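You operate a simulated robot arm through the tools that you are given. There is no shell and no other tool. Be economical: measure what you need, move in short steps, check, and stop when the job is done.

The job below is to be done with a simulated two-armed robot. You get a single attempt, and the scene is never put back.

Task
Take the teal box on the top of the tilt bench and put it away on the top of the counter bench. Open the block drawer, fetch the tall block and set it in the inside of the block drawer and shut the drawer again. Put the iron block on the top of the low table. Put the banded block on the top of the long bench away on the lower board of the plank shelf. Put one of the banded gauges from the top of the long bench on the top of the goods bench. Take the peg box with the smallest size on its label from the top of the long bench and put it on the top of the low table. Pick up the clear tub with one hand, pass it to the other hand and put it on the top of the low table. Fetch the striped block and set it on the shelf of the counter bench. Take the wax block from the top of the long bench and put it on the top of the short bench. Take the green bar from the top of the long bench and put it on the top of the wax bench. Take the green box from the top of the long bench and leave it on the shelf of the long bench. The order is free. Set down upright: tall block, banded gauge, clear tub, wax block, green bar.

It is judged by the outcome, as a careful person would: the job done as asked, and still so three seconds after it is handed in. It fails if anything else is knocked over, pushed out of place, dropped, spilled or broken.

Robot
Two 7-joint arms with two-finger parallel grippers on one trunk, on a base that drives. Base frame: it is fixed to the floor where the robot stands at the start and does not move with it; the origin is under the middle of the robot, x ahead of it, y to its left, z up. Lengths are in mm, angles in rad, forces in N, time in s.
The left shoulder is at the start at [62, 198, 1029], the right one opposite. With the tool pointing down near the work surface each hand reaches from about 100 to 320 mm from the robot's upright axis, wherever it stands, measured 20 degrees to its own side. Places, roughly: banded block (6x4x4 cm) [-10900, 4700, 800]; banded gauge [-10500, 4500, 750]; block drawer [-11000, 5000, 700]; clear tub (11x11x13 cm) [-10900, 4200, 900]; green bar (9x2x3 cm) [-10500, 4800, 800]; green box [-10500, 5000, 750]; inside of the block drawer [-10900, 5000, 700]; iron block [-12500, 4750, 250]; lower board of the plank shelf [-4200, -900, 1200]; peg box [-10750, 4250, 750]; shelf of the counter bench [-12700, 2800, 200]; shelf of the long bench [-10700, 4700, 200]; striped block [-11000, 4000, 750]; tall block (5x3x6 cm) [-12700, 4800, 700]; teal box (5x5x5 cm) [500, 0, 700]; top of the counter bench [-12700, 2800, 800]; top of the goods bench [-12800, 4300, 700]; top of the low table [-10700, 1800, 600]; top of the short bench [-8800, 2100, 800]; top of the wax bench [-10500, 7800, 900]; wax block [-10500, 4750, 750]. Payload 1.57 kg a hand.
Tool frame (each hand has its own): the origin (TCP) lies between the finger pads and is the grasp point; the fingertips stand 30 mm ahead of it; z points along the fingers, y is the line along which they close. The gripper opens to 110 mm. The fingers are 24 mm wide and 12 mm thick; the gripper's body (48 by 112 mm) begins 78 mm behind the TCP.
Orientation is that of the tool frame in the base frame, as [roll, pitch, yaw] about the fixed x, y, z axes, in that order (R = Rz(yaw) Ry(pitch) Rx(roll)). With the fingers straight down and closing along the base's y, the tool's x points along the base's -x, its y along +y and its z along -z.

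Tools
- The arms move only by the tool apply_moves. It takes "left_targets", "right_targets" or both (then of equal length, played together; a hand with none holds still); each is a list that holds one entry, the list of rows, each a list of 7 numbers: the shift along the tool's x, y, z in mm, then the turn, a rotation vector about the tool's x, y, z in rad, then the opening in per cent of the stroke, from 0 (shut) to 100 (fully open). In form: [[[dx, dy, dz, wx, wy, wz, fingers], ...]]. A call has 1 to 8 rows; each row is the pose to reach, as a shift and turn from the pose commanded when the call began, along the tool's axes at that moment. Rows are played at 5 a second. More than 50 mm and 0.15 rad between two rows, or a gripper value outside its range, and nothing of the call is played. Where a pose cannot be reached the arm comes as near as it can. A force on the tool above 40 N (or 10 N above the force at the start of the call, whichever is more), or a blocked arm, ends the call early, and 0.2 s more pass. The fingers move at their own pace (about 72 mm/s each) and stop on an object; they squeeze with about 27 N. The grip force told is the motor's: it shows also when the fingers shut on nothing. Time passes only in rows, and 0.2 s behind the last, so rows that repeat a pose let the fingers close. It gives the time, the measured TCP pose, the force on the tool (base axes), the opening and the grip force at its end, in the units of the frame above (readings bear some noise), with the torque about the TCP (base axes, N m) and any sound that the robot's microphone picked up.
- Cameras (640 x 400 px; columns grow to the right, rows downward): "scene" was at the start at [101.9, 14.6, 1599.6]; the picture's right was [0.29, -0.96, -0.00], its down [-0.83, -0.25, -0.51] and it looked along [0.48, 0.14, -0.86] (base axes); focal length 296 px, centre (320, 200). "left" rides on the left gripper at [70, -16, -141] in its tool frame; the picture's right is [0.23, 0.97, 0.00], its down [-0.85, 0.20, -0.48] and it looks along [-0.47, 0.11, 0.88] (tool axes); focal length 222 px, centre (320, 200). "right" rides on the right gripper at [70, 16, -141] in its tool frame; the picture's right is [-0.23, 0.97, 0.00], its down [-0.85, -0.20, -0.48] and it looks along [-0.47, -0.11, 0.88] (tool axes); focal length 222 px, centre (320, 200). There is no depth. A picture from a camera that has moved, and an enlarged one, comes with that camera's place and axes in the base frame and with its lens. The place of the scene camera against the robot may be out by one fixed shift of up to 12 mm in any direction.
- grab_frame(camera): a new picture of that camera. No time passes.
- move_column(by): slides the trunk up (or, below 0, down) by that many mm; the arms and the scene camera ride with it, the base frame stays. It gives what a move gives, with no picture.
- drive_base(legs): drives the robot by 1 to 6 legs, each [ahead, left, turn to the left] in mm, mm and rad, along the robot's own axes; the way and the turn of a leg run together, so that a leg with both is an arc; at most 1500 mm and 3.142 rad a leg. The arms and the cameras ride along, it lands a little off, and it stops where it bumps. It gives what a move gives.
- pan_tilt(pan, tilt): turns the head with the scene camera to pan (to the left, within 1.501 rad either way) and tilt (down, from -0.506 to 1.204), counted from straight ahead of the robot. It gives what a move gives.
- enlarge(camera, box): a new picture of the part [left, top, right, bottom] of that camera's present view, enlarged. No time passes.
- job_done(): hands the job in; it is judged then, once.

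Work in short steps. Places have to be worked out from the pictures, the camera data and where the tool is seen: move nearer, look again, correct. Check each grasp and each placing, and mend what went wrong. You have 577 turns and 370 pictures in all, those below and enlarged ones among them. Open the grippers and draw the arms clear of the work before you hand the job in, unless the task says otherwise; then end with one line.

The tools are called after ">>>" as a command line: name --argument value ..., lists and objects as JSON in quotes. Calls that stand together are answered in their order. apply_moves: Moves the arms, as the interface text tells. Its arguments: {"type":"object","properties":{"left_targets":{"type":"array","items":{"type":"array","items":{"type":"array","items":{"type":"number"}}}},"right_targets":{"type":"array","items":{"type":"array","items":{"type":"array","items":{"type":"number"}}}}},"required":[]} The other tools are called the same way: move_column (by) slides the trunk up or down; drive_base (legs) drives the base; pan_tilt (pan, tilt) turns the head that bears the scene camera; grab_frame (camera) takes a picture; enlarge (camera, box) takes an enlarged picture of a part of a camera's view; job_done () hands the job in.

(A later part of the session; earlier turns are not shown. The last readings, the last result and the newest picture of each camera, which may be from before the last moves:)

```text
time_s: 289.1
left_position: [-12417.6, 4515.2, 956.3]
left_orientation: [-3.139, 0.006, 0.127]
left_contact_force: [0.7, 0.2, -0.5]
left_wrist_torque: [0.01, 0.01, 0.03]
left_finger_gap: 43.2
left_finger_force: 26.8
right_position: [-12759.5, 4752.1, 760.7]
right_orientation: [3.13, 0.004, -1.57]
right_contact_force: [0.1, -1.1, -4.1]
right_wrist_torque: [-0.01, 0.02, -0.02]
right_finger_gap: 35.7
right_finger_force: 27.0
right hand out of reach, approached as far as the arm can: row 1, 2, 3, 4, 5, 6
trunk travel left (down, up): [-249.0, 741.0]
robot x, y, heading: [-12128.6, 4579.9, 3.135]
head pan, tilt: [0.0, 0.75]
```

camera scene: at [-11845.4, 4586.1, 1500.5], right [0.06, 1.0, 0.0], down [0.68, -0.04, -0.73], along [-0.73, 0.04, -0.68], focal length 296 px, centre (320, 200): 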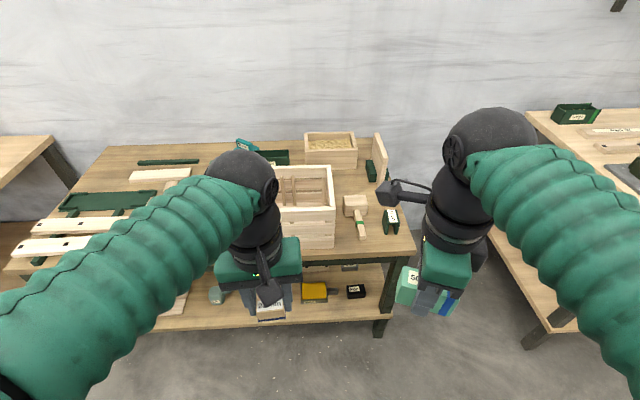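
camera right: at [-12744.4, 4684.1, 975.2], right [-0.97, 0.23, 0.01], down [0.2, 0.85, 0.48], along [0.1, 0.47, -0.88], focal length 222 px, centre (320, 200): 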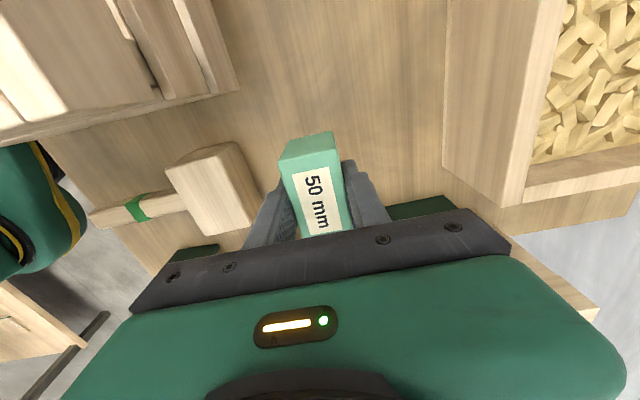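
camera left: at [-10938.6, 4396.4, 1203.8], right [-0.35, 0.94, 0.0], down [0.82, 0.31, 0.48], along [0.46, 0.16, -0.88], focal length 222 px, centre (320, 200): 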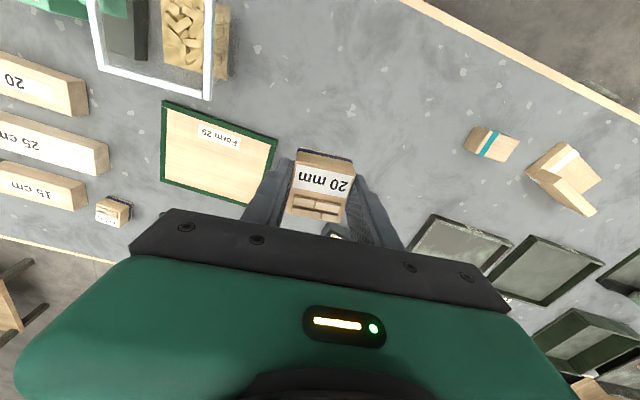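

No contact yet at z 761. I step on down while easing back toward me.

>>> apply_moves --right_targets '[[[0, -10, 5, 0, 0, 0, 0], [0, -20, 10, 0, 0, 0, 0], [0, -25, 15, 0, 0, 0, 0], [0, -25, 20, 0, 0, 0, 0], [0, -25, 25, 0, 0, 0, 0]]]'

>>> grab_frame --camera "right"

```text
time_s: 290.3
left_position: [-12417.2, 4515.5, 955.3]
left_orientation: [-3.14, 0.005, 0.128]
left_contact_force: [0.3, -0.1, -0.4]
left_wrist_torque: [0.0, -0.01, 0.01]
left_finger_gap: 43.3
left_finger_force: 27.4
right_position: [-12764.4, 4753.4, 751.3]
right_orientation: [3.129, 0.004, -1.57]
right_contact_force: [0.3, 0.0, -3.7]
right_wrist_torque: [-0.03, 0.03, -0.01]
right_finger_gap: 35.8
right_finger_force: 26.8
right hand out of reach, approached as far as the arm can: row 1, 2, 3, 4, 5
trunk travel left (down, up): [-249.0, 741.0]
robot x, y, heading: [-12126.1, 4583.5, 3.135]
head pan, tilt: [0.0, 0.75]
```

```text
268 pictures are left
camera right: at [-12777.7, 4683.6, 895.1], right [-0.97, 0.23, 0.01], down [0.2, 0.85, 0.48], along [0.1, 0.47, -0.88], focal length 222 px, centre (320, 200)
```

right: 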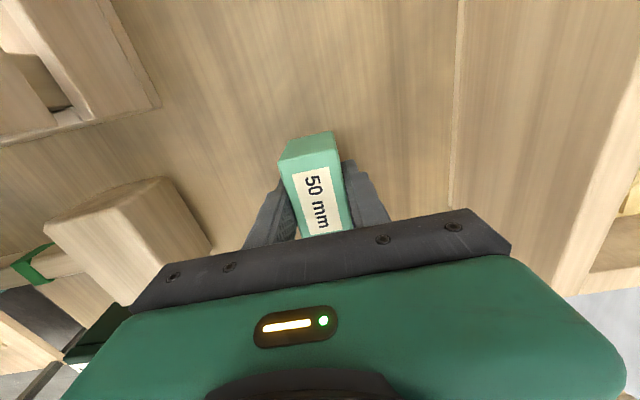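

>>> apply_moves --right_targets '[[[0, -25, 0, 0, 0, 0, 0], [0, -50, 0, 0, 0, 0, 0], [0, -70, 0, 0, 0, 0, 0], [0, -70, 0, 0, 0, 0, 0]]]'

```text
time_s: 291.3
left_position: [-12418.4, 4515.1, 956.3]
left_orientation: [-3.139, 0.004, 0.128]
left_contact_force: [-0.2, 1.1, -0.2]
left_wrist_torque: [0.03, 0.02, -0.01]
left_finger_gap: 43.4
left_finger_force: 27.0
right_position: [-12754.9, 4750.5, 771.3]
right_orientation: [3.127, 0.004, -1.57]
right_contact_force: [0.2, 0.6, -3.9]
right_wrist_torque: [0.0, 0.03, 0.0]
right_finger_gap: 35.6
right_finger_force: 27.2
right hand out of reach, approached as far as the arm can: row 1, 2, 3, 4
trunk travel left (down, up): [-249.0, 741.0]
robot x, y, heading: [-12127.9, 4582.8, 3.138]
head pan, tilt: [0.0, 0.75]
```

I realise reach is best with the wrist level with the shoulder, so the column is too low. I raise it 180 mm and then lower by arm.

>>> move_column --by 180

>>> apply_moves --right_targets '[[[0, 30, 10, 0, 0, 0, 0], [0, 60, 30, 0, 0, 0, 0], [-4, 90, 60, 0, 0, 0, 0], [-4, 90, 60, 0, 0, 0, 0]]]'

```text
time_s: 293.3
left_position: [-12418.5, 4515.0, 1135.0]
left_orientation: [-3.14, 0.006, 0.128]
left_contact_force: [0.6, 0.3, -0.6]
left_wrist_torque: [-0.01, 0.02, 0.02]
left_finger_gap: 43.1
left_finger_force: 27.6
right_position: [-12756.2, 4749.7, 951.1]
right_orientation: [3.129, 0.003, -1.569]
right_contact_force: [0.3, -0.1, -4.1]
right_wrist_torque: [0.0, 0.02, -0.06]
right_finger_gap: 35.9
right_finger_force: 26.8
trunk travel left (down, up): [-429.0, 561.0]
robot x, y, heading: [-12126.8, 4583.9, 3.136]
head pan, tilt: [0.0, 0.75]
```

```text
time_s: 294.3
left_position: [-12418.9, 4515.5, 1136.4]
left_orientation: [-3.139, 0.008, 0.127]
left_contact_force: [-0.4, -0.7, -0.5]
left_wrist_torque: [0.02, 0.0, -0.01]
left_finger_gap: 43.3
left_finger_force: 26.8
right_position: [-12789.1, 4757.4, 872.8]
right_orientation: [3.127, -0.001, -1.569]
right_contact_force: [-0.2, -0.3, -3.9]
right_wrist_torque: [-0.02, 0.01, 0.02]
right_finger_gap: 35.8
right_finger_force: 26.3
right hand out of reach, approached as far as the arm can: row 1, 2, 3, 4
trunk travel left (down, up): [-429.0, 561.0]
robot x, y, heading: [-12125.8, 4589.7, 3.135]
head pan, tilt: [0.0, 0.75]
```

>>> apply_moves --right_targets '[[[0, -45, -20, 0, 0, 0, 0], [0, -85, -40, 0, 0, 0, 0], [0, -130, -60, 0, 0, 0, 0], [0, -170, -80, 0, 0, 0, 0], [0, -200, -100, 0, 0, 0, 0], [0, -200, -100, 0, 0, 0, 0]]]'

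>>> grab_frame --camera "scene"

```text
time_s: 295.7
left_position: [-12418.5, 4513.9, 1135.4]
left_orientation: [-3.14, 0.006, 0.127]
left_contact_force: [-0.2, 0.1, -1.2]
left_wrist_torque: [0.03, -0.02, -0.01]
left_finger_gap: 43.3
left_finger_force: 26.6
right_position: [-12586.9, 4757.0, 974.5]
right_orientation: [3.13, 0.001, -1.569]
right_contact_force: [-0.3, -0.9, -3.8]
right_wrist_torque: [0.02, 0.0, 0.01]
right_finger_gap: 36.1
right_finger_force: 27.2
trunk travel left (down, up): [-429.0, 561.0]
robot x, y, heading: [-12124.1, 4583.4, 3.135]
head pan, tilt: [0.0, 0.75]
```

```text
267 pictures are left
camera scene: at [-12240.4, 4581.1, 1425.3], right [0.01, 1.0, 0.0], down [0.68, 0.0, -0.73], along [-0.73, 0.0, -0.68], focal length 296 px, centre (320, 200)
```

scene: 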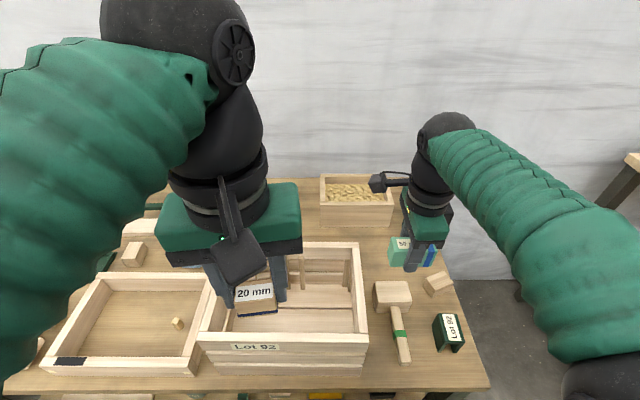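

The arm is in a good posture again. I move forward to x≈-12712 and down to z≈860.

>>> apply_moves --right_targets '[[[0, 40, 15, 0, 0, 0, 0], [0, 80, 35, 0, 0, 0, 0], [0, 115, 60, 0, 0, 0, 0], [0, 125, 90, 0, 0, 0, 0], [0, 125, 115, 0, 0, 0, 0], [0, 125, 115, 0, 0, 0, 0]]]'

>>> grab_frame --camera "right"

```text
time_s: 297.1
left_position: [-12418.9, 4514.4, 1135.6]
left_orientation: [-3.14, 0.006, 0.128]
left_contact_force: [0.3, 0.1, -0.4]
left_wrist_torque: [-0.02, 0.03, 0.01]
left_finger_gap: 43.3
left_finger_force: 27.3
right_position: [-12716.3, 4757.2, 862.0]
right_orientation: [3.129, 0.003, -1.569]
right_contact_force: [-0.9, 0.2, -3.7]
right_wrist_torque: [0.0, 0.0, 0.02]
right_finger_gap: 35.9
right_finger_force: 26.8
trunk travel left (down, up): [-429.0, 561.0]
robot x, y, heading: [-12130.6, 4585.9, 3.136]
head pan, tilt: [0.0, 0.75]
```

```text
266 pictures are left
camera right: at [-12729.9, 4687.5, 1003.8], right [-0.97, 0.23, 0.01], down [0.2, 0.85, 0.48], along [0.1, 0.47, -0.88], focal length 222 px, centre (320, 200)
```

right: 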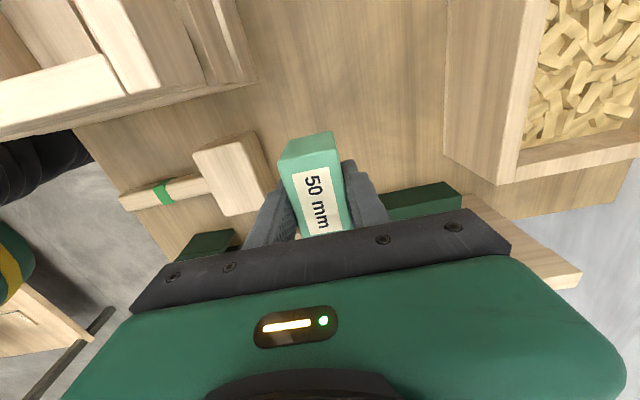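

>>> apply_moves --right_targets '[[[0, 0, 40, 0, 0, 0, 0], [0, 0, 80, 0, 0, 0, 0], [0, 0, 92, 0, 0, 0, 0], [0, 0, 99, 0, 0, 0, 0], [0, 0, 106, 0, 0, 0, 0], [0, 0, 113, 0, 0, 0, 0], [0, 0, 120, 0, 0, 0, 0]]]'

>>> grab_frame --camera "right"

```text
time_s: 298.9
left_position: [-12414.3, 4513.7, 1136.6]
left_orientation: [-3.138, 0.008, 0.127]
left_contact_force: [-0.9, -0.1, -0.2]
left_wrist_torque: [0.01, 0.02, -0.03]
left_finger_gap: 43.3
left_finger_force: 27.6
right_position: [-12714.9, 4757.9, 749.9]
right_orientation: [3.114, 0.005, -1.567]
right_contact_force: [12.1, -1.3, 22.5]
right_wrist_torque: [-0.2, -1.17, 0.03]
right_finger_gap: 35.8
right_finger_force: 27.0
trunk travel left (down, up): [-429.0, 561.0]
robot x, y, heading: [-12128.2, 4587.9, 3.136]
head pan, tilt: [0.0, 0.75]
stopped in row 7 (right hand): the force on the tool passed its limit at 42 N (the readings are from after the stop); the commanded pose is now the measured one
```

```text
265 pictures are left
camera right: at [-12727.5, 4688.0, 892.7], right [-0.97, 0.22, 0.03], down [0.21, 0.85, 0.48], along [0.08, 0.47, -0.88], focal length 222 px, centre (320, 200)
```

right: 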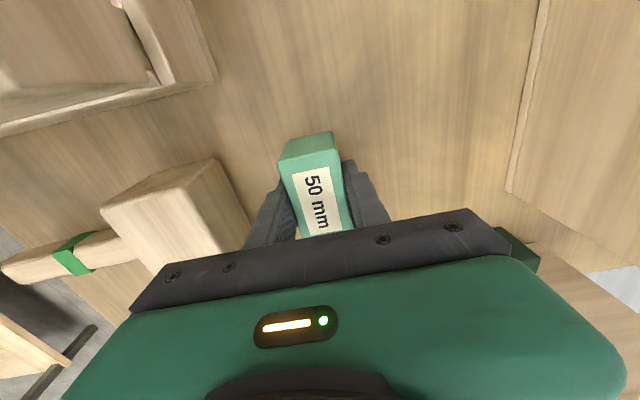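

Touchdown at z≈750. I ease up 2 mm, open modestly, and rise.

>>> apply_moves --right_targets '[[[0, 0, -2, 0, 0, 0, 0], [0, 0, -2, 0, 0, 0, 38], [0, 0, -2, 0, 0, 0, 50], [0, 0, -2, 0, 0, 0, 50], [0, 0, -30, 0, 0, 0, 50], [0, 0, -75, 0, 0, 0, 50], [0, 0, -120, 0, 0, 0, 50], [0, 0, -165, 0, 0, 0, 50]]]'

>>> grab_frame --camera "right"

```text
time_s: 300.7
left_position: [-12417.5, 4514.7, 1137.3]
left_orientation: [-3.137, 0.006, 0.128]
left_contact_force: [-0.1, 0.5, -0.5]
left_wrist_torque: [-0.04, 0.01, 0.01]
left_finger_gap: 42.9
left_finger_force: 27.0
right_position: [-12713.1, 4757.1, 912.6]
right_orientation: [3.117, 0.006, -1.57]
right_contact_force: [-0.1, -0.4, 1.5]
right_wrist_torque: [0.0, 0.03, 0.01]
right_finger_gap: 55.0
right_finger_force: 0.1
trunk travel left (down, up): [-429.0, 561.0]
robot x, y, heading: [-12130.3, 4580.1, 3.135]
head pan, tilt: [0.0, 0.75]
```

```text
264 pictures are left
camera right: at [-12726.1, 4688.1, 1054.8], right [-0.97, 0.23, 0.03], down [0.21, 0.85, 0.48], along [0.09, 0.47, -0.88], focal length 222 px, centre (320, 200)
```

right: 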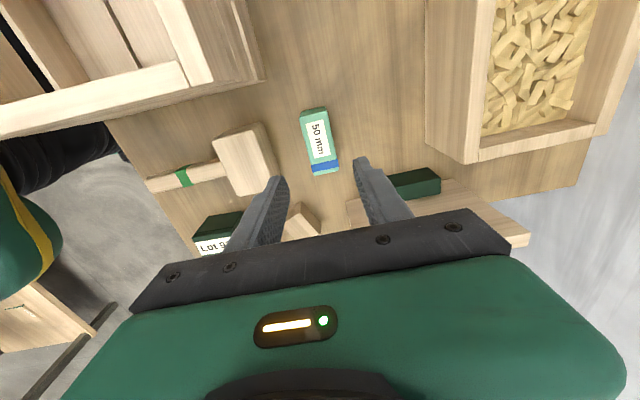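

The gauge stands on the goods bench. Next the iron block: I pull the right hand back, retreat into the aisle, and unwind the hand to square.

>>> apply_moves --right_targets '[[[0, -40, -20, 0, 0, -0.14, 60], [0, -80, -40, 0, 0, -0.28, 60], [0, -120, -60, 0, 0, -0.42, 60], [0, -160, -70, 0, 0, -0.56, 60], [0, -200, -70, 0, 0, -0.7, 60], [0, -200, -70, 0, 0, -0.84, 60], [0, -200, -70, 0, 0, -0.98, 60], [0, -200, -70, 0, 0, -1.12, 60]]]'

>>> apply_moves --right_targets '[[[0, 0, 0, 0, 0, -0.14, 100], [0, 0, 0, 0, 0, -0.28, 100], [0, 0, 0, 0, 0, -0.45, 100]]]'

>>> drive_base --legs '[[-470, 0, 0.006]]'

>>> pan_tilt --pan -0.1 --tilt 0.75

>>> grab_frame --camera "scene"

```text
time_s: 302.5
left_position: [-12418.0, 4514.8, 1135.7]
left_orientation: [-3.138, 0.005, 0.127]
left_contact_force: [0.3, 0.2, -0.7]
left_wrist_torque: [0.02, 0.0, 0.03]
left_finger_gap: 43.4
left_finger_force: 27.1
right_position: [-12512.4, 4760.4, 976.4]
right_orientation: [3.136, 0.024, -0.447]
right_contact_force: [-0.3, -0.3, -0.1]
right_wrist_torque: [0.01, 0.0, -0.01]
right_finger_gap: 66.0
right_finger_force: 0.0
trunk travel left (down, up): [-429.0, 561.0]
robot x, y, heading: [-12128.9, 4587.4, 3.135]
head pan, tilt: [0.0, 0.75]
```

```text
refused: row 3 steps farther than a row can; nothing moved
```

```text
time_s: 305.2
left_position: [-11958.2, 4510.5, 1136.2]
left_orientation: [-3.14, 0.006, 0.136]
left_contact_force: [-0.8, -0.1, 0.7]
left_wrist_torque: [0.02, -0.01, 0.0]
left_finger_gap: 43.2
left_finger_force: 26.6
right_position: [-12055.9, 4756.3, 976.2]
right_orientation: [3.134, 0.024, -0.439]
right_contact_force: [-0.4, 0.3, -0.1]
right_wrist_torque: [0.0, 0.04, 0.01]
right_finger_gap: 66.1
right_finger_force: 0.0
trunk travel left (down, up): [-429.0, 561.0]
robot x, y, heading: [-11668.6, 4581.9, -3.141]
head pan, tilt: [0.0, 0.75]
```

```text
time_s: 305.9
left_position: [-11958.7, 4511.6, 1136.6]
left_orientation: [-3.139, 0.005, 0.136]
left_contact_force: [1.1, 0.7, -0.8]
left_wrist_torque: [-0.02, 0.02, -0.01]
left_finger_gap: 43.1
left_finger_force: 27.1
right_position: [-12055.6, 4755.0, 976.3]
right_orientation: [3.134, 0.026, -0.44]
right_contact_force: [0.6, 0.2, 0.1]
right_wrist_torque: [-0.05, 0.0, 0.01]
right_finger_gap: 65.8
right_finger_force: 0.0
trunk travel left (down, up): [-429.0, 561.0]
robot x, y, heading: [-11667.5, 4585.1, -3.139]
head pan, tilt: [-0.099, 0.75]
```

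```text
263 pictures are left
camera scene: at [-11779.6, 4587.7, 1425.5], right [0.1, 1.0, 0.0], down [0.68, -0.07, -0.73], along [-0.73, 0.07, -0.68], focal length 296 px, centre (320, 200)
```

scene: 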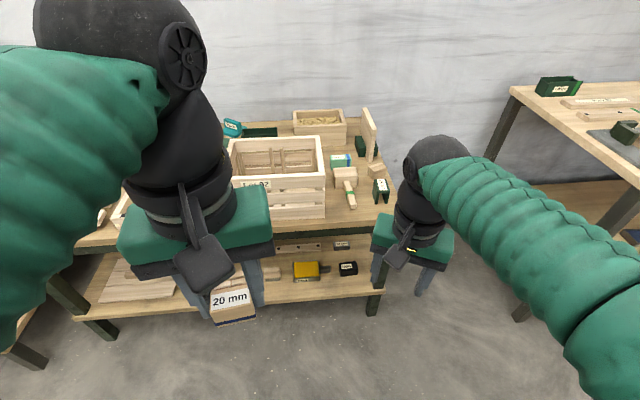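

I lower the column and set the right hand to point forward-down at 45° with the fingers level.

>>> move_column --by -380

>>> apply_moves --right_targets '[[[0, 0, 0, 0, 0, -0.14, 100], [0, 0, 0, 0, 0, -0.28, 100], [0, 0, 0, 0, 0, -0.42, 100], [0, 0, 0, 0, 0, -0.44, 100]]]'

>>> apply_moves --right_targets '[[[-20, 0, 0, 0, -0.14, 0, 100], [-40, 0, 0, 0, -0.28, 0, 100], [-60, 0, 0, 0, -0.42, 0, 100], [-80, 0, 0, 0, -0.56, 0, 100], [-100, 0, 0, 0, -0.7, 0, 100], [-120, 0, 0, 0, -0.8, 0, 100]]]'

>>> grab_frame --camera "right"

```text
time_s: 309.6
left_position: [-11958.7, 4511.5, 755.8]
left_orientation: [-3.139, 0.006, 0.136]
left_contact_force: [-0.8, -0.7, -1.4]
left_wrist_torque: [0.0, -0.01, 0.01]
left_finger_gap: 43.2
left_finger_force: 26.7
right_position: [-12055.5, 4756.1, 596.6]
right_orientation: [3.136, 0.026, -0.44]
right_contact_force: [0.3, 0.4, -0.5]
right_wrist_torque: [-0.02, 0.02, 0.0]
right_finger_gap: 66.0
right_finger_force: 0.1
trunk travel left (down, up): [-49.0, 941.0]
robot x, y, heading: [-11668.8, 4585.5, -3.137]
head pan, tilt: [-0.099, 0.75]
```

```text
time_s: 310.6
left_position: [-11958.7, 4512.3, 755.9]
left_orientation: [-3.14, 0.005, 0.136]
left_contact_force: [0.2, 0.2, -0.2]
left_wrist_torque: [0.04, 0.02, 0.02]
left_finger_gap: 43.4
left_finger_force: 27.0
right_position: [-12055.6, 4754.2, 596.6]
right_orientation: [-3.139, 0.026, 0.002]
right_contact_force: [-0.1, 0.3, 0.1]
right_wrist_torque: [-0.01, 0.0, -0.01]
right_finger_gap: 110.3
right_finger_force: 0.0
trunk travel left (down, up): [-49.0, 941.0]
robot x, y, heading: [-11669.0, 4586.5, -3.137]
head pan, tilt: [-0.099, 0.75]
```

```text
time_s: 312.0
left_position: [-11958.0, 4512.3, 755.1]
left_orientation: [-3.14, 0.005, 0.137]
left_contact_force: [-0.7, -0.3, -1.0]
left_wrist_torque: [-0.02, 0.02, 0.0]
left_finger_gap: 43.3
left_finger_force: 27.2
right_position: [-12176.2, 4756.6, 600.3]
right_orientation: [-3.136, 0.826, 0.004]
right_contact_force: [-0.5, -0.2, -0.1]
right_wrist_torque: [0.0, 0.04, 0.06]
right_finger_gap: 110.0
right_finger_force: 0.1
trunk travel left (down, up): [-49.0, 941.0]
robot x, y, heading: [-11673.2, 4588.3, -3.138]
head pan, tilt: [-0.099, 0.75]
```

```text
262 pictures are left
camera right: at [-12024.3, 4739.1, 645.7], right [-0.15, -0.97, 0.16], down [-0.23, 0.2, 0.95], along [-0.96, 0.11, -0.25], focal length 222 px, centre (320, 200)
```

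right: 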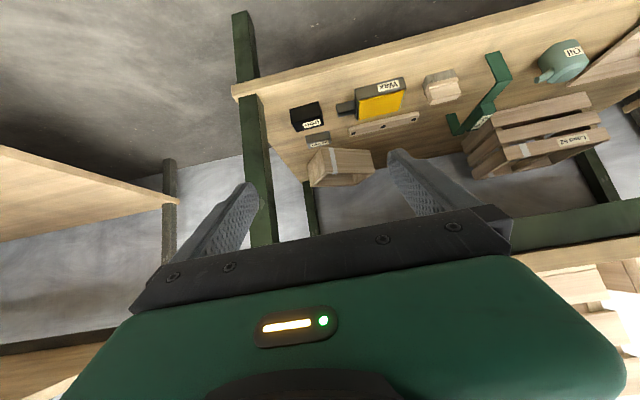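

Triangulation gives the iron block at about [-12557, 4794, 268]. I advance along the tool axis to about 120 mm short of it.

>>> apply_moves --right_targets '[[[-3, -5, 47, 0, 0, 0, 100], [-5, -10, 95, 0, 0, 0, 100], [-7, -15, 143, 0, 0, 0, 100], [-10, -20, 190, 0, 0, 0, 100], [-12, -25, 238, 0, 0, 0, 100], [-14, -30, 286, 0, 0, 0, 100], [-17, -34, 333, 0, 0, 0, 100], [-19, -37, 380, 0, 0, 0, 100]]]'

>>> grab_frame --camera "right"

```text
time_s: 313.8
left_position: [-11957.3, 4511.8, 755.3]
left_orientation: [-3.14, 0.004, 0.135]
left_contact_force: [0.1, -0.7, -1.0]
left_wrist_torque: [0.06, 0.02, -0.05]
left_finger_gap: 43.0
left_finger_force: 26.8
right_position: [-12466.5, 4795.7, 354.0]
right_orientation: [-3.136, 0.823, 0.001]
right_contact_force: [-0.1, 0.1, 0.5]
right_wrist_torque: [0.0, -0.01, -0.01]
right_finger_gap: 109.8
right_finger_force: 0.2
trunk travel left (down, up): [-49.0, 941.0]
robot x, y, heading: [-11672.1, 4584.5, -3.143]
head pan, tilt: [-0.099, 0.75]
```

```text
261 pictures are left
camera right: at [-12315.5, 4779.7, 399.6], right [-0.16, -0.97, 0.16], down [-0.23, 0.2, 0.95], along [-0.96, 0.11, -0.25], focal length 222 px, centre (320, 200)
```

right: 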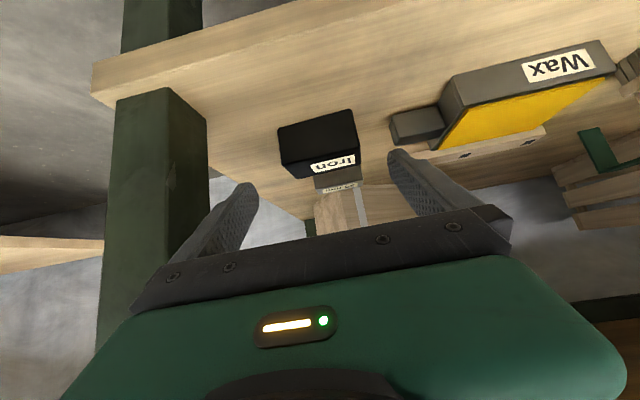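

The tool axis aims right at the block, with both fingers clear of the wax tool. I advance the last 115 mm, watching for contact, then close.

>>> apply_moves --right_targets '[[[-4, 0, 30, 0, 0, 0, 100], [-8, 0, 60, 0, 0, 0, 100], [-8, 0, 90, 0, 0, 0, 100], [-8, 0, 103, 0, 0, 0, 100], [-8, 0, 114, 0, 0, 0, 100], [-8, 0, 114, 0, 0, 0, 100]]]'

>>> grab_frame --camera "right"

```text
time_s: 315.2
left_position: [-11958.2, 4511.7, 755.5]
left_orientation: [-3.14, 0.006, 0.134]
left_contact_force: [0.3, 0.2, -0.8]
left_wrist_torque: [0.01, 0.0, 0.04]
left_finger_gap: 43.3
left_finger_force: 26.8
right_position: [-12529.7, 4795.4, 309.0]
right_orientation: [-3.135, 0.824, 0.002]
right_contact_force: [-0.2, 0.0, 0.5]
right_wrist_torque: [0.02, 0.01, -0.01]
right_finger_gap: 109.8
right_finger_force: 0.0
right hand out of reach, approached as far as the arm can: row 3, 4, 5, 6
trunk travel left (down, up): [-49.0, 941.0]
robot x, y, heading: [-11669.9, 4582.3, -3.142]
head pan, tilt: [-0.099, 0.75]
```

```text
260 pictures are left
camera right: at [-12377.3, 4780.0, 354.0], right [-0.15, -0.97, 0.16], down [-0.23, 0.2, 0.95], along [-0.96, 0.11, -0.25], focal length 222 px, centre (320, 200)
```

right: 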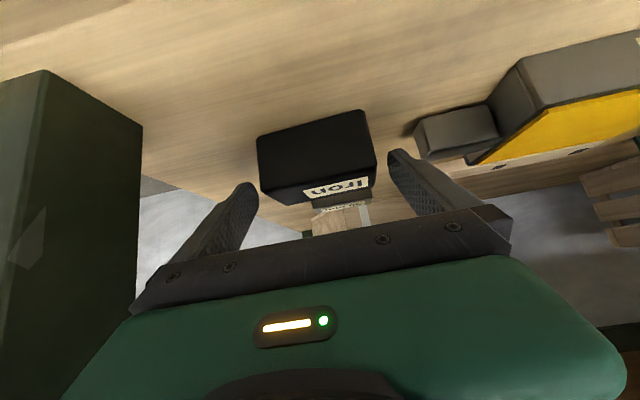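

The arm is at its reach limit and the fingers already straddle the block. I drive 60 mm nearer while drawing back equally, then finish the approach.

>>> drive_base --legs '[[35, 0, 0]]'

>>> apply_moves --right_targets '[[[10, 0, 5, 0, 0, 0, 100], [20, 0, 10, 0, 0, 0, 100], [30, 0, 15, 0, 0, 0, 100], [30, 0, 15, 0, 0, 0, 100]]]'

>>> grab_frame --camera "right"

```text
time_s: 316.0
left_position: [-11993.0, 4511.7, 755.9]
left_orientation: [-3.139, 0.005, 0.135]
left_contact_force: [-0.4, -0.7, -0.7]
left_wrist_torque: [0.0, -0.04, 0.03]
left_finger_gap: 43.2
left_finger_force: 26.8
right_position: [-12564.2, 4796.2, 308.8]
right_orientation: [-3.136, 0.824, 0.003]
right_contact_force: [-0.6, 0.1, -0.2]
right_wrist_torque: [0.0, -0.01, -0.04]
right_finger_gap: 109.9
right_finger_force: 0.1
trunk travel left (down, up): [-49.0, 941.0]
robot x, y, heading: [-11705.9, 4579.8, -3.14]
head pan, tilt: [-0.099, 0.75]
```

```text
time_s: 317.0
left_position: [-11990.5, 4509.4, 757.1]
left_orientation: [-3.139, 0.011, 0.137]
left_contact_force: [0.0, -0.1, -1.1]
left_wrist_torque: [-0.04, -0.02, -0.01]
left_finger_gap: 43.1
left_finger_force: 27.2
right_position: [-12557.9, 4797.2, 288.7]
right_orientation: [-3.14, 0.846, -0.002]
right_contact_force: [-20.2, 0.0, 28.2]
right_wrist_torque: [-1.53, 0.94, -1.24]
right_finger_gap: 109.7
right_finger_force: 0.0
trunk travel left (down, up): [-49.0, 941.0]
robot x, y, heading: [-11706.3, 4584.4, -3.138]
head pan, tilt: [-0.099, 0.75]
```

```text
259 pictures are left
camera right: at [-12405.2, 4779.5, 330.9], right [-0.15, -0.97, 0.17], down [-0.21, 0.2, 0.96], along [-0.97, 0.11, -0.23], focal length 222 px, centre (320, 200)
```

right: 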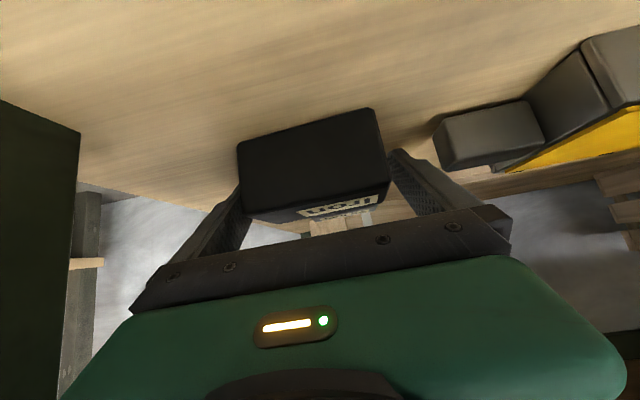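

The fingertips have touched the shelf board on either side of the block. I lift 4 mm and close.

>>> apply_moves --right_targets '[[[-5, 0, -3, 0, 0, 0, 100], [-5, 0, -3, 0, 0, 0, 60], [-5, 0, -3, 0, 0, 0, 0], [-5, 0, -3, 0, 0, 0, 0], [-5, 0, -3, 0, 0, 0, 0]]]'

>>> grab_frame --camera "right"

```text
time_s: 318.2
left_position: [-11989.5, 4510.8, 757.5]
left_orientation: [-3.137, 0.011, 0.137]
left_contact_force: [0.5, -0.1, -1.3]
left_wrist_torque: [0.0, 0.0, 0.03]
left_finger_gap: 43.1
left_finger_force: 26.8
right_position: [-12554.9, 4795.8, 289.5]
right_orientation: [-3.133, 0.831, 0.006]
right_contact_force: [6.4, -11.9, 27.9]
right_wrist_torque: [-1.9, 0.01, 0.27]
right_finger_gap: 79.6
right_finger_force: 26.8
trunk travel left (down, up): [-49.0, 941.0]
robot x, y, heading: [-11703.0, 4585.3, -3.137]
head pan, tilt: [-0.099, 0.75]
```

```text
258 pictures are left
camera right: at [-12402.5, 4779.7, 333.3], right [-0.15, -0.97, 0.16], down [-0.22, 0.19, 0.96], along [-0.96, 0.11, -0.24], focal length 222 px, centre (320, 200)
```

right: 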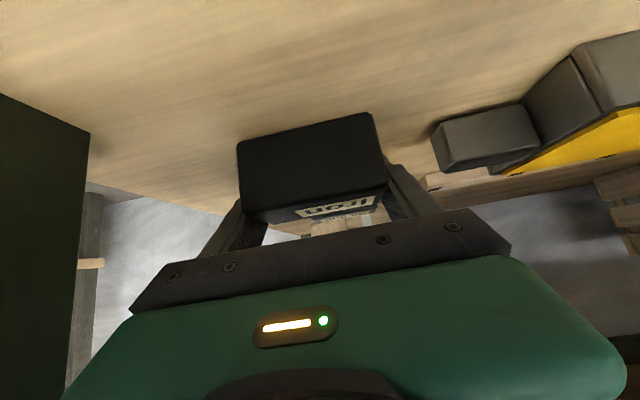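

The block is gripped at 79.6 mm. I lift it slowly, straight up, and check for slip.

>>> apply_moves --right_targets '[[[-2.2, 0, -2, 0, 0, 0, 0], [-5.2, 0, -4.7, 0, 0, 0, 0], [-9, 0, -8.2, 0, 0, 0, 0], [-14.7, 0, -13.6, 0, 0, 0, 0], [-20, 0, -19, 0, 0, 0, 0], [-25, 0, -24, 0, 0, 0, 0]]]'

>>> grab_frame --camera "right"

```text
time_s: 319.6
left_position: [-11993.2, 4511.6, 755.7]
left_orientation: [-3.14, 0.004, 0.137]
left_contact_force: [-0.4, -0.2, -0.7]
left_wrist_torque: [0.0, 0.03, -0.01]
left_finger_gap: 43.2
left_finger_force: 26.7
right_position: [-12553.4, 4796.6, 314.8]
right_orientation: [-3.136, 0.823, 0.003]
right_contact_force: [1.2, -0.2, -9.7]
right_wrist_torque: [0.01, 0.2, -0.02]
right_finger_gap: 79.5
right_finger_force: 27.6
trunk travel left (down, up): [-49.0, 941.0]
robot x, y, heading: [-11704.0, 4585.9, -3.138]
head pan, tilt: [-0.099, 0.75]
```

```text
257 pictures are left
camera right: at [-12402.9, 4779.8, 361.2], right [-0.16, -0.97, 0.16], down [-0.23, 0.2, 0.95], along [-0.96, 0.11, -0.26], focal length 222 px, centre (320, 200)
```

right: 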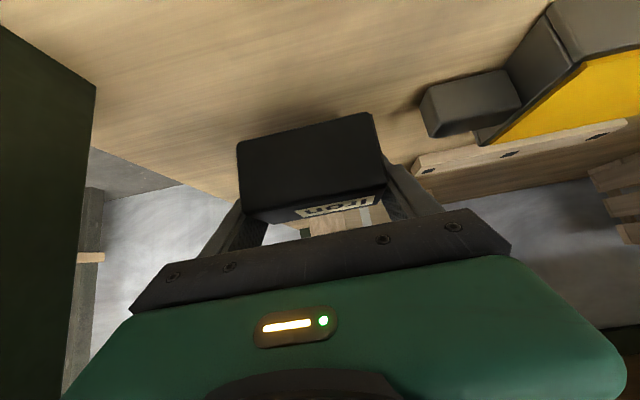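

It holds (weight ≈ 9.7 N). I drive back to bring it out from under the bench, then draw the arm back and up.

>>> drive_base --legs '[[-160, 0, 0]]'

>>> apply_moves --right_targets '[[[0, 0, -30, 0, 0, 0, 0], [0, 0, -65, 0, 0, 0, 0], [0, 0, -100, 0, 0, 0, 0], [0, 0, -135, 0, 0, 0, 0], [0, 0, -170, 0, 0, 0, 0], [0, 0, -205, 0, 0, 0, 0], [0, 0, -240, 0, 0, 0, 0]]]'

>>> move_column --by 380

>>> grab_frame --camera "scene"

```text
time_s: 321.1
left_position: [-11831.4, 4512.3, 756.8]
left_orientation: [-3.14, 0.006, 0.137]
left_contact_force: [-0.3, -0.6, -1.1]
left_wrist_torque: [-0.02, 0.0, 0.02]
left_finger_gap: 43.4
left_finger_force: 26.8
right_position: [-12395.6, 4796.8, 317.4]
right_orientation: [-3.137, 0.824, 0.004]
right_contact_force: [-0.4, 0.0, -9.3]
right_wrist_torque: [0.0, 0.17, 0.01]
right_finger_gap: 80.1
right_finger_force: 27.1
trunk travel left (down, up): [-49.0, 941.0]
robot x, y, heading: [-11544.3, 4584.0, -3.138]
head pan, tilt: [-0.099, 0.75]
```

```text
time_s: 322.6
left_position: [-11830.7, 4511.8, 756.0]
left_orientation: [-3.138, 0.007, 0.134]
left_contact_force: [-0.2, 0.2, -2.5]
left_wrist_torque: [0.0, -0.02, -0.03]
left_finger_gap: 43.2
left_finger_force: 27.0
right_position: [-12215.1, 4794.7, 480.2]
right_orientation: [-3.136, 0.827, 0.002]
right_contact_force: [0.3, 0.2, -9.9]
right_wrist_torque: [0.0, 0.19, 0.01]
right_finger_gap: 79.9
right_finger_force: 26.9
trunk travel left (down, up): [-49.0, 941.0]
robot x, y, heading: [-11544.2, 4582.0, -3.139]
head pan, tilt: [-0.099, 0.75]
```

```text
time_s: 326.3
left_position: [-11830.8, 4511.8, 1136.6]
left_orientation: [-3.14, 0.008, 0.134]
left_contact_force: [0.8, -0.2, -0.8]
left_wrist_torque: [-0.03, -0.01, 0.01]
left_finger_gap: 43.5
left_finger_force: 27.2
right_position: [-12217.3, 4794.6, 859.7]
right_orientation: [-3.137, 0.825, 0.001]
right_contact_force: [0.0, 0.5, -9.1]
right_wrist_torque: [0.02, 0.18, -0.01]
right_finger_gap: 79.9
right_finger_force: 26.7
trunk travel left (down, up): [-429.0, 561.0]
robot x, y, heading: [-11545.5, 4582.1, -3.137]
head pan, tilt: [-0.099, 0.75]
```

```text
256 pictures are left
camera scene: at [-11656.7, 4589.0, 1425.2], right [0.1, 1.0, 0.0], down [0.68, -0.07, -0.73], along [-0.73, 0.07, -0.68], focal length 296 px, centre (320, 200)
```

scene: 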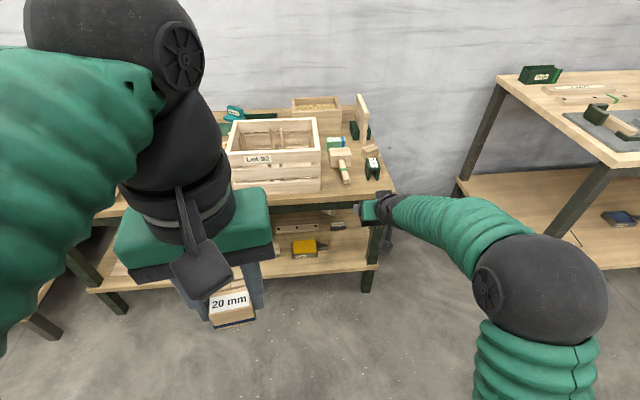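

The iron was gripped with the hand tilted, so I keep that tilt for setting it down flat. I draw the hand in and strafe south along the aisle to the low table.

>>> apply_moves --right_targets '[[[28, 0, -31, 0, 0, 0, 0], [57, 0, -61, 0, 0, 0, 0], [85, 0, -92, 0, 0, 0, 0], [113, 0, -123, 0, 0, 0, 0], [142, 0, -153, 0, 0, 0, 0], [170, 0, -184, 0, 0, 0, 0]]]'

>>> drive_base --legs '[[90, 0, 0], [0, 1350, 0], [0, 1350, 0]]'

>>> pan_tilt --pan 0.0 --tilt 0.6

>>> grab_frame --camera "scene"

```text
time_s: 327.7
left_position: [-11830.0, 4511.7, 1137.3]
left_orientation: [-3.139, 0.009, 0.135]
left_contact_force: [-0.8, 0.1, -0.3]
left_wrist_torque: [0.0, -0.06, 0.01]
left_finger_gap: 42.9
left_finger_force: 27.2
right_position: [-12000.4, 4796.9, 878.0]
right_orientation: [-3.139, 0.825, 0.002]
right_contact_force: [-0.4, -0.2, -9.7]
right_wrist_torque: [0.01, 0.2, -0.02]
right_finger_gap: 80.1
right_finger_force: 26.6
right hand out of reach, approached as far as the arm can: row 5, 6
trunk travel left (down, up): [-429.0, 561.0]
robot x, y, heading: [-11545.8, 4583.8, -3.135]
head pan, tilt: [-0.099, 0.75]
```

```text
time_s: 341.5
left_position: [-11874.1, 1817.3, 1136.5]
left_orientation: [3.141, 0.008, 0.159]
left_contact_force: [-0.3, 0.1, -1.2]
left_wrist_torque: [0.0, -0.03, -0.01]
left_finger_gap: 43.3
left_finger_force: 27.4
right_position: [-12052.7, 2098.0, 878.6]
right_orientation: [-3.138, 0.823, 0.022]
right_contact_force: [0.0, 1.0, -9.8]
right_wrist_torque: [-0.02, 0.18, 0.03]
right_finger_gap: 79.9
right_finger_force: 27.3
trunk travel left (down, up): [-429.0, 561.0]
robot x, y, heading: [-11588.9, 1895.9, -3.113]
head pan, tilt: [-0.099, 0.75]
```

```text
time_s: 342.2
left_position: [-11873.5, 1816.5, 1136.9]
left_orientation: [-3.138, 0.009, 0.157]
left_contact_force: [0.6, 0.3, -0.7]
left_wrist_torque: [-0.02, 0.0, 0.01]
left_finger_gap: 43.4
left_finger_force: 27.0
right_position: [-12051.9, 2097.6, 877.6]
right_orientation: [-3.136, 0.822, 0.026]
right_contact_force: [0.2, -0.5, -9.5]
right_wrist_torque: [-0.03, 0.18, 0.0]
right_finger_gap: 79.8
right_finger_force: 27.1
trunk travel left (down, up): [-429.0, 561.0]
robot x, y, heading: [-11585.9, 1894.8, -3.116]
head pan, tilt: [0.0, 0.6]
```

```text
255 pictures are left
camera scene: at [-11705.9, 1887.6, 1438.2], right [-0.02, 1.0, 0.0], down [0.57, 0.01, -0.82], along [-0.82, -0.02, -0.57], focal length 296 px, centre (320, 200)
```

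scene: 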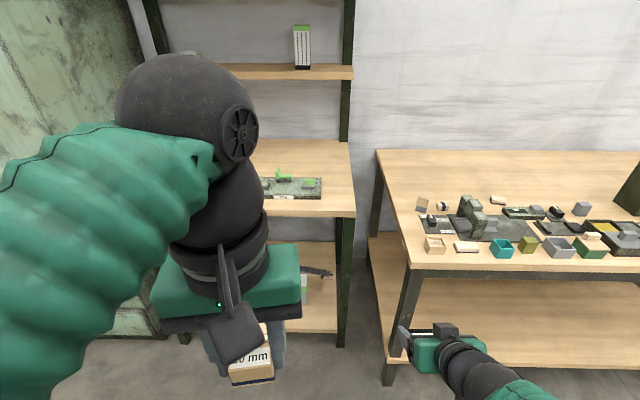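

I turn around to face the low table.

>>> drive_base --legs '[[0, 0, 3.12]]'

>>> grab_frame --camera "scene"

```text
time_s: 349.7
left_position: [-11297.9, 1942.6, 1135.7]
left_orientation: [-3.138, 0.01, -3.092]
left_contact_force: [0.2, 0.8, -0.5]
left_wrist_torque: [0.0, -0.02, 0.0]
left_finger_gap: 43.3
left_finger_force: 27.2
right_position: [-11150.1, 1642.4, 879.1]
right_orientation: [-3.139, 0.822, 3.056]
right_contact_force: [-0.8, -0.1, -10.2]
right_wrist_torque: [-0.03, -0.17, 0.02]
right_finger_gap: 80.1
right_finger_force: 26.8
trunk travel left (down, up): [-429.0, 561.0]
robot x, y, heading: [-11592.6, 1894.1, -0.081]
head pan, tilt: [0.0, 0.6]
```

```text
254 pictures are left
camera scene: at [-11464.3, 1877.9, 1438.2], right [-0.08, -1.0, 0.0], down [-0.56, 0.05, -0.82], along [0.82, -0.07, -0.57], focal length 296 px, centre (320, 200)
```

scene: 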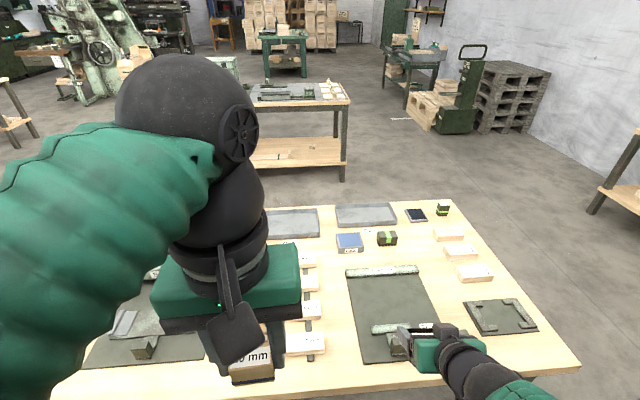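

>>> grab_frame --camera "left"

>>> grab_frame --camera "right"

>>> enlarge --camera "scene" --box '[240, 190, 600, 400]'

```text
253 pictures are left
camera left: at [-11367.4, 1922.2, 1277.8], right [-0.27, 0.96, 0.0], down [0.84, 0.24, 0.49], along [0.47, 0.13, -0.87], focal length 222 px, centre (320, 200)
```

left: 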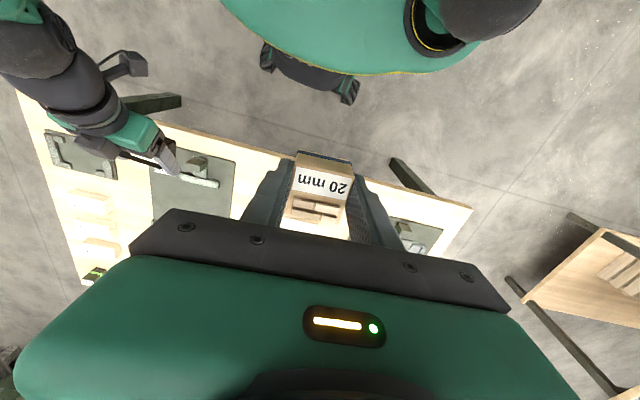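

```text
252 pictures are left
camera right: at [-11299.6, 1672.5, 924.3], right [0.24, 0.96, 0.16], down [0.21, -0.22, 0.95], along [0.95, -0.19, -0.26], focal length 222 px, centre (320, 200)
```

right: 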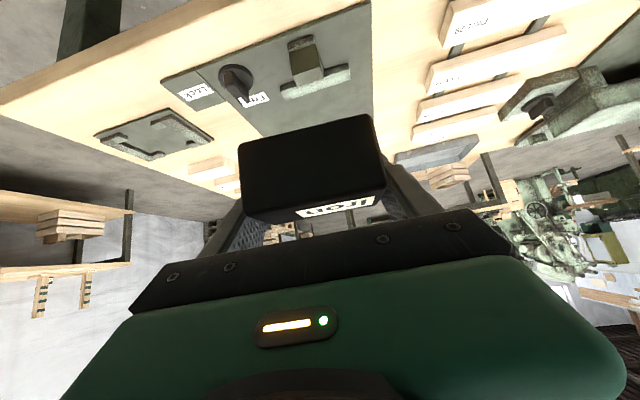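

```text
1.78 times, centred on (420, 295) of scene
camera zoom: at [-11464.3, 1877.9, 1438.2], right [-0.08, -1.0, 0.0], down [-0.56, 0.05, -0.82], along [0.82, -0.07, -0.57], focal length 527 px, centre (142, 31)
```

zoom: 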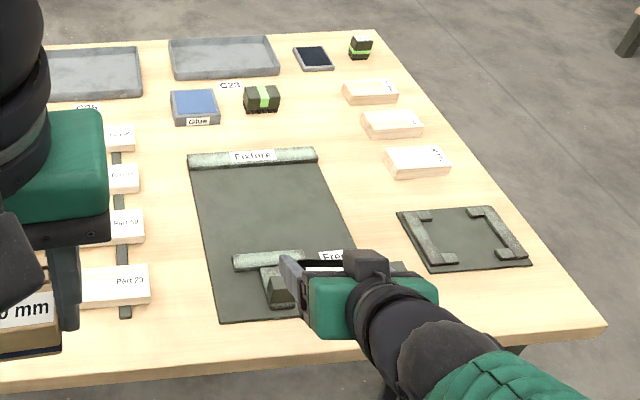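

Free space on the table's right front, in front of the small tray: about x -11120..-11035, y 1180..1500. I shift so the right hand (iron) comes over [-11075, 1440].

>>> drive_base --legs '[[60, -205, 0.081]]'

>>> grab_frame --camera "scene"

```text
time_s: 351.4
left_position: [-11251.9, 1762.8, 1137.4]
left_orientation: [-3.133, 0.008, -3.007]
left_contact_force: [0.1, 0.3, -0.9]
left_wrist_torque: [0.0, 0.01, 0.04]
left_finger_gap: 43.2
left_finger_force: 26.8
right_position: [-11079.7, 1475.4, 880.9]
right_orientation: [-3.126, 0.824, -3.135]
right_contact_force: [-1.0, 0.2, -9.7]
right_wrist_torque: [-0.03, -0.2, -0.04]
right_finger_gap: 80.2
right_finger_force: 26.9
trunk travel left (down, up): [-429.0, 561.0]
robot x, y, heading: [-11534.5, 1682.2, -0.002]
head pan, tilt: [0.0, 0.6]
```

```text
250 pictures are left
camera scene: at [-11412.2, 1687.0, 1438.2], right [0.0, -1.0, 0.01], down [-0.57, -0.01, -0.82], along [0.82, 0.0, -0.57], focal length 296 px, centre (320, 200)
```

scene: 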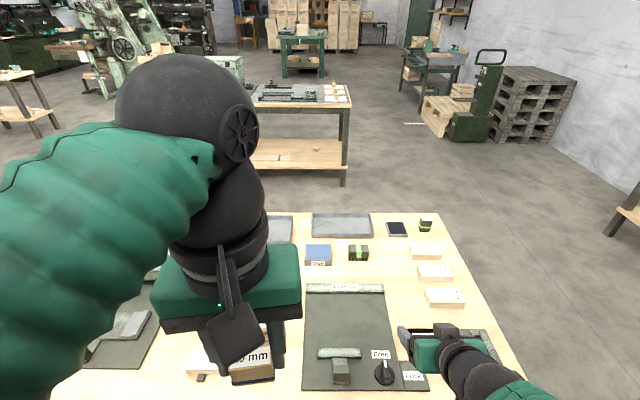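

The lock plate reaches to y≈1415, so I place the iron at y≈1335. I strafe right 140 mm and look with the right camera.

>>> drive_base --legs '[[0, -140, 0]]'

>>> move_column --by -120

>>> grab_frame --camera "right"

>>> grab_frame --camera "left"

```text
time_s: 352.7
left_position: [-11250.1, 1627.4, 1136.2]
left_orientation: [-3.132, 0.009, -3.008]
left_contact_force: [0.2, 0.1, -1.1]
left_wrist_torque: [-0.03, -0.01, 0.0]
left_finger_gap: 43.1
left_finger_force: 27.5
right_position: [-11080.1, 1340.8, 879.2]
right_orientation: [-3.128, 0.823, -3.137]
right_contact_force: [1.5, 2.2, -9.0]
right_wrist_torque: [-0.02, -0.13, 0.01]
right_finger_gap: 79.7
right_finger_force: 27.3
trunk travel left (down, up): [-429.0, 561.0]
robot x, y, heading: [-11536.7, 1548.4, -0.0]
head pan, tilt: [0.0, 0.6]
```

```text
time_s: 354.2
left_position: [-11252.6, 1618.1, 1016.9]
left_orientation: [3.142, 0.009, -3.008]
left_contact_force: [0.3, 0.1, -1.1]
left_wrist_torque: [0.02, 0.01, -0.02]
left_finger_gap: 43.4
left_finger_force: 27.5
right_position: [-11081.0, 1332.8, 758.7]
right_orientation: [-3.14, 0.824, 3.14]
right_contact_force: [0.7, 0.5, -10.0]
right_wrist_torque: [0.03, -0.18, -0.02]
right_finger_gap: 80.0
right_finger_force: 26.7
trunk travel left (down, up): [-309.0, 681.0]
robot x, y, heading: [-11541.5, 1545.4, 0.003]
head pan, tilt: [0.0, 0.6]
```

```text
249 pictures are left
camera right: at [-11231.2, 1350.7, 804.0], right [0.16, 0.97, 0.17], down [0.23, -0.2, 0.95], along [0.96, -0.11, -0.26], focal length 222 px, centre (320, 200)
```

right: 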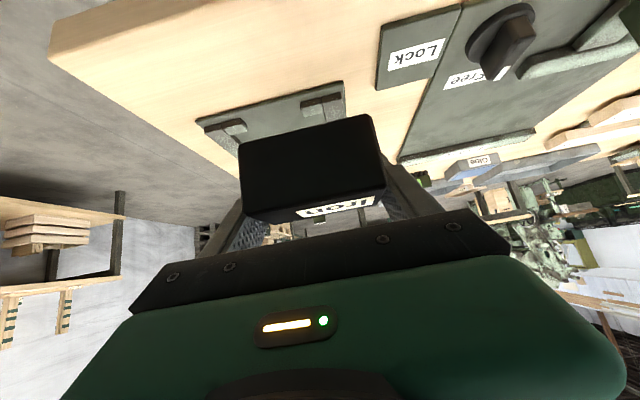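

```text
248 pictures are left
camera left: at [-11320.1, 1592.7, 1158.2], right [-0.35, 0.94, 0.0], down [0.82, 0.31, 0.49], along [0.46, 0.17, -0.87], focal length 222 px, centre (320, 200)
```

left: 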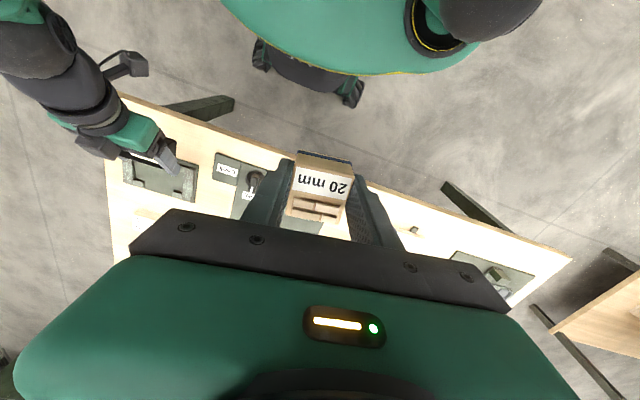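

The spot is free (tray edge at x≈-11042, table edge ≈-11146). I lower the iron straight down.

>>> apply_moves --right_targets '[[[22, 0, 16, 0, 0, 0, 0], [40, 0, 33, 0, 0, 0, 0], [55, 0, 46, 0, 0, 0, 0], [63, 0, 54, 0, 0, 0, 0], [68, 0, 59, 0, 0, 0, 0], [73, 0, 63, 0, 0, 0, 0], [78, 0, 68, 0, 0, 0, 0], [83, 0, 73, 0, 0, 0, 0]]]'

>>> grab_frame --camera "right"

```text
time_s: 356.0
left_position: [-11251.1, 1617.6, 1016.7]
left_orientation: [3.141, 0.009, -3.009]
left_contact_force: [0.3, 0.4, -1.1]
left_wrist_torque: [-0.02, 0.01, 0.02]
left_finger_gap: 43.3
left_finger_force: 27.0
right_position: [-11054.2, 1331.1, 651.2]
right_orientation: [-3.139, 0.82, 3.138]
right_contact_force: [-0.3, -0.2, -9.1]
right_wrist_torque: [-0.02, -0.2, -0.02]
right_finger_gap: 79.9
right_finger_force: 26.9
right hand out of reach, approached as far as the arm can: row 1, 2, 3, 4, 5, 6, 7, 8
trunk travel left (down, up): [-309.0, 681.0]
robot x, y, heading: [-11536.8, 1549.8, -0.001]
head pan, tilt: [0.0, 0.6]
```

```text
247 pictures are left
camera right: at [-11203.8, 1348.6, 697.1], right [0.16, 0.97, 0.17], down [0.23, -0.2, 0.95], along [0.96, -0.11, -0.26], focal length 222 px, centre (320, 200)
```

right: 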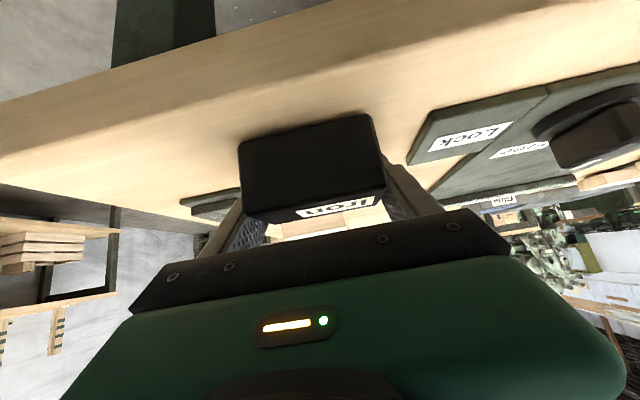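

The arm slid 27 mm forward at its inner limit. I drive back 35 mm before lowering on.

>>> drive_base --legs '[[-38, 0, 0]]'

>>> move_column --by -12

>>> grab_frame --camera "right"

```text
time_s: 356.9
left_position: [-11292.1, 1617.7, 1018.3]
left_orientation: [-3.139, 0.014, -3.01]
left_contact_force: [-1.0, 0.9, -1.3]
left_wrist_torque: [0.02, -0.02, 0.01]
left_finger_gap: 43.0
left_finger_force: 27.2
right_position: [-11092.5, 1332.3, 652.1]
right_orientation: [-3.138, 0.824, 3.139]
right_contact_force: [-0.9, -0.6, -8.9]
right_wrist_torque: [0.01, -0.17, 0.01]
right_finger_gap: 79.9
right_finger_force: 26.8
trunk travel left (down, up): [-309.0, 681.0]
robot x, y, heading: [-11572.1, 1547.0, -0.001]
head pan, tilt: [0.0, 0.6]
```

```text
time_s: 357.4
left_position: [-11294.0, 1619.6, 1007.6]
left_orientation: [-3.141, 0.017, -3.009]
left_contact_force: [0.4, -0.1, -0.6]
left_wrist_torque: [0.02, 0.01, 0.02]
left_finger_gap: 43.2
left_finger_force: 27.2
right_position: [-11089.7, 1331.6, 649.7]
right_orientation: [-3.137, 0.846, 3.139]
right_contact_force: [-12.4, 1.8, 21.1]
right_wrist_torque: [1.14, 0.24, 0.45]
right_finger_gap: 79.9
right_finger_force: 26.9
trunk travel left (down, up): [-298.0, 692.0]
robot x, y, heading: [-11576.6, 1547.4, 0.002]
head pan, tilt: [0.0, 0.6]
stopped: the force on the tool passed its limit at 43 N (the readings are from after the stop); the commanded pose is now the measured one
```

```text
246 pictures are left
camera right: at [-11241.0, 1349.2, 691.1], right [0.16, 0.97, 0.17], down [0.21, -0.2, 0.96], along [0.97, -0.12, -0.23], focal length 222 px, centre (320, 200)
```

right: 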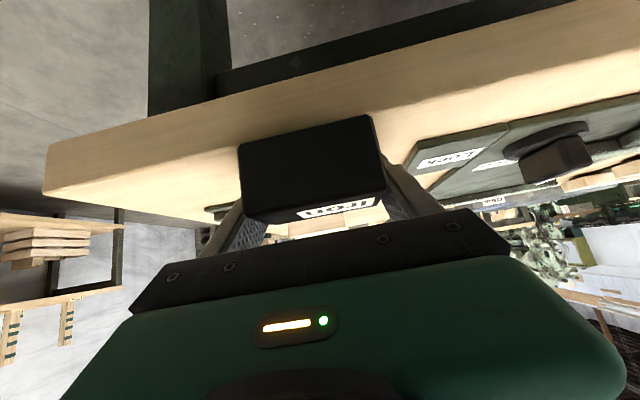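

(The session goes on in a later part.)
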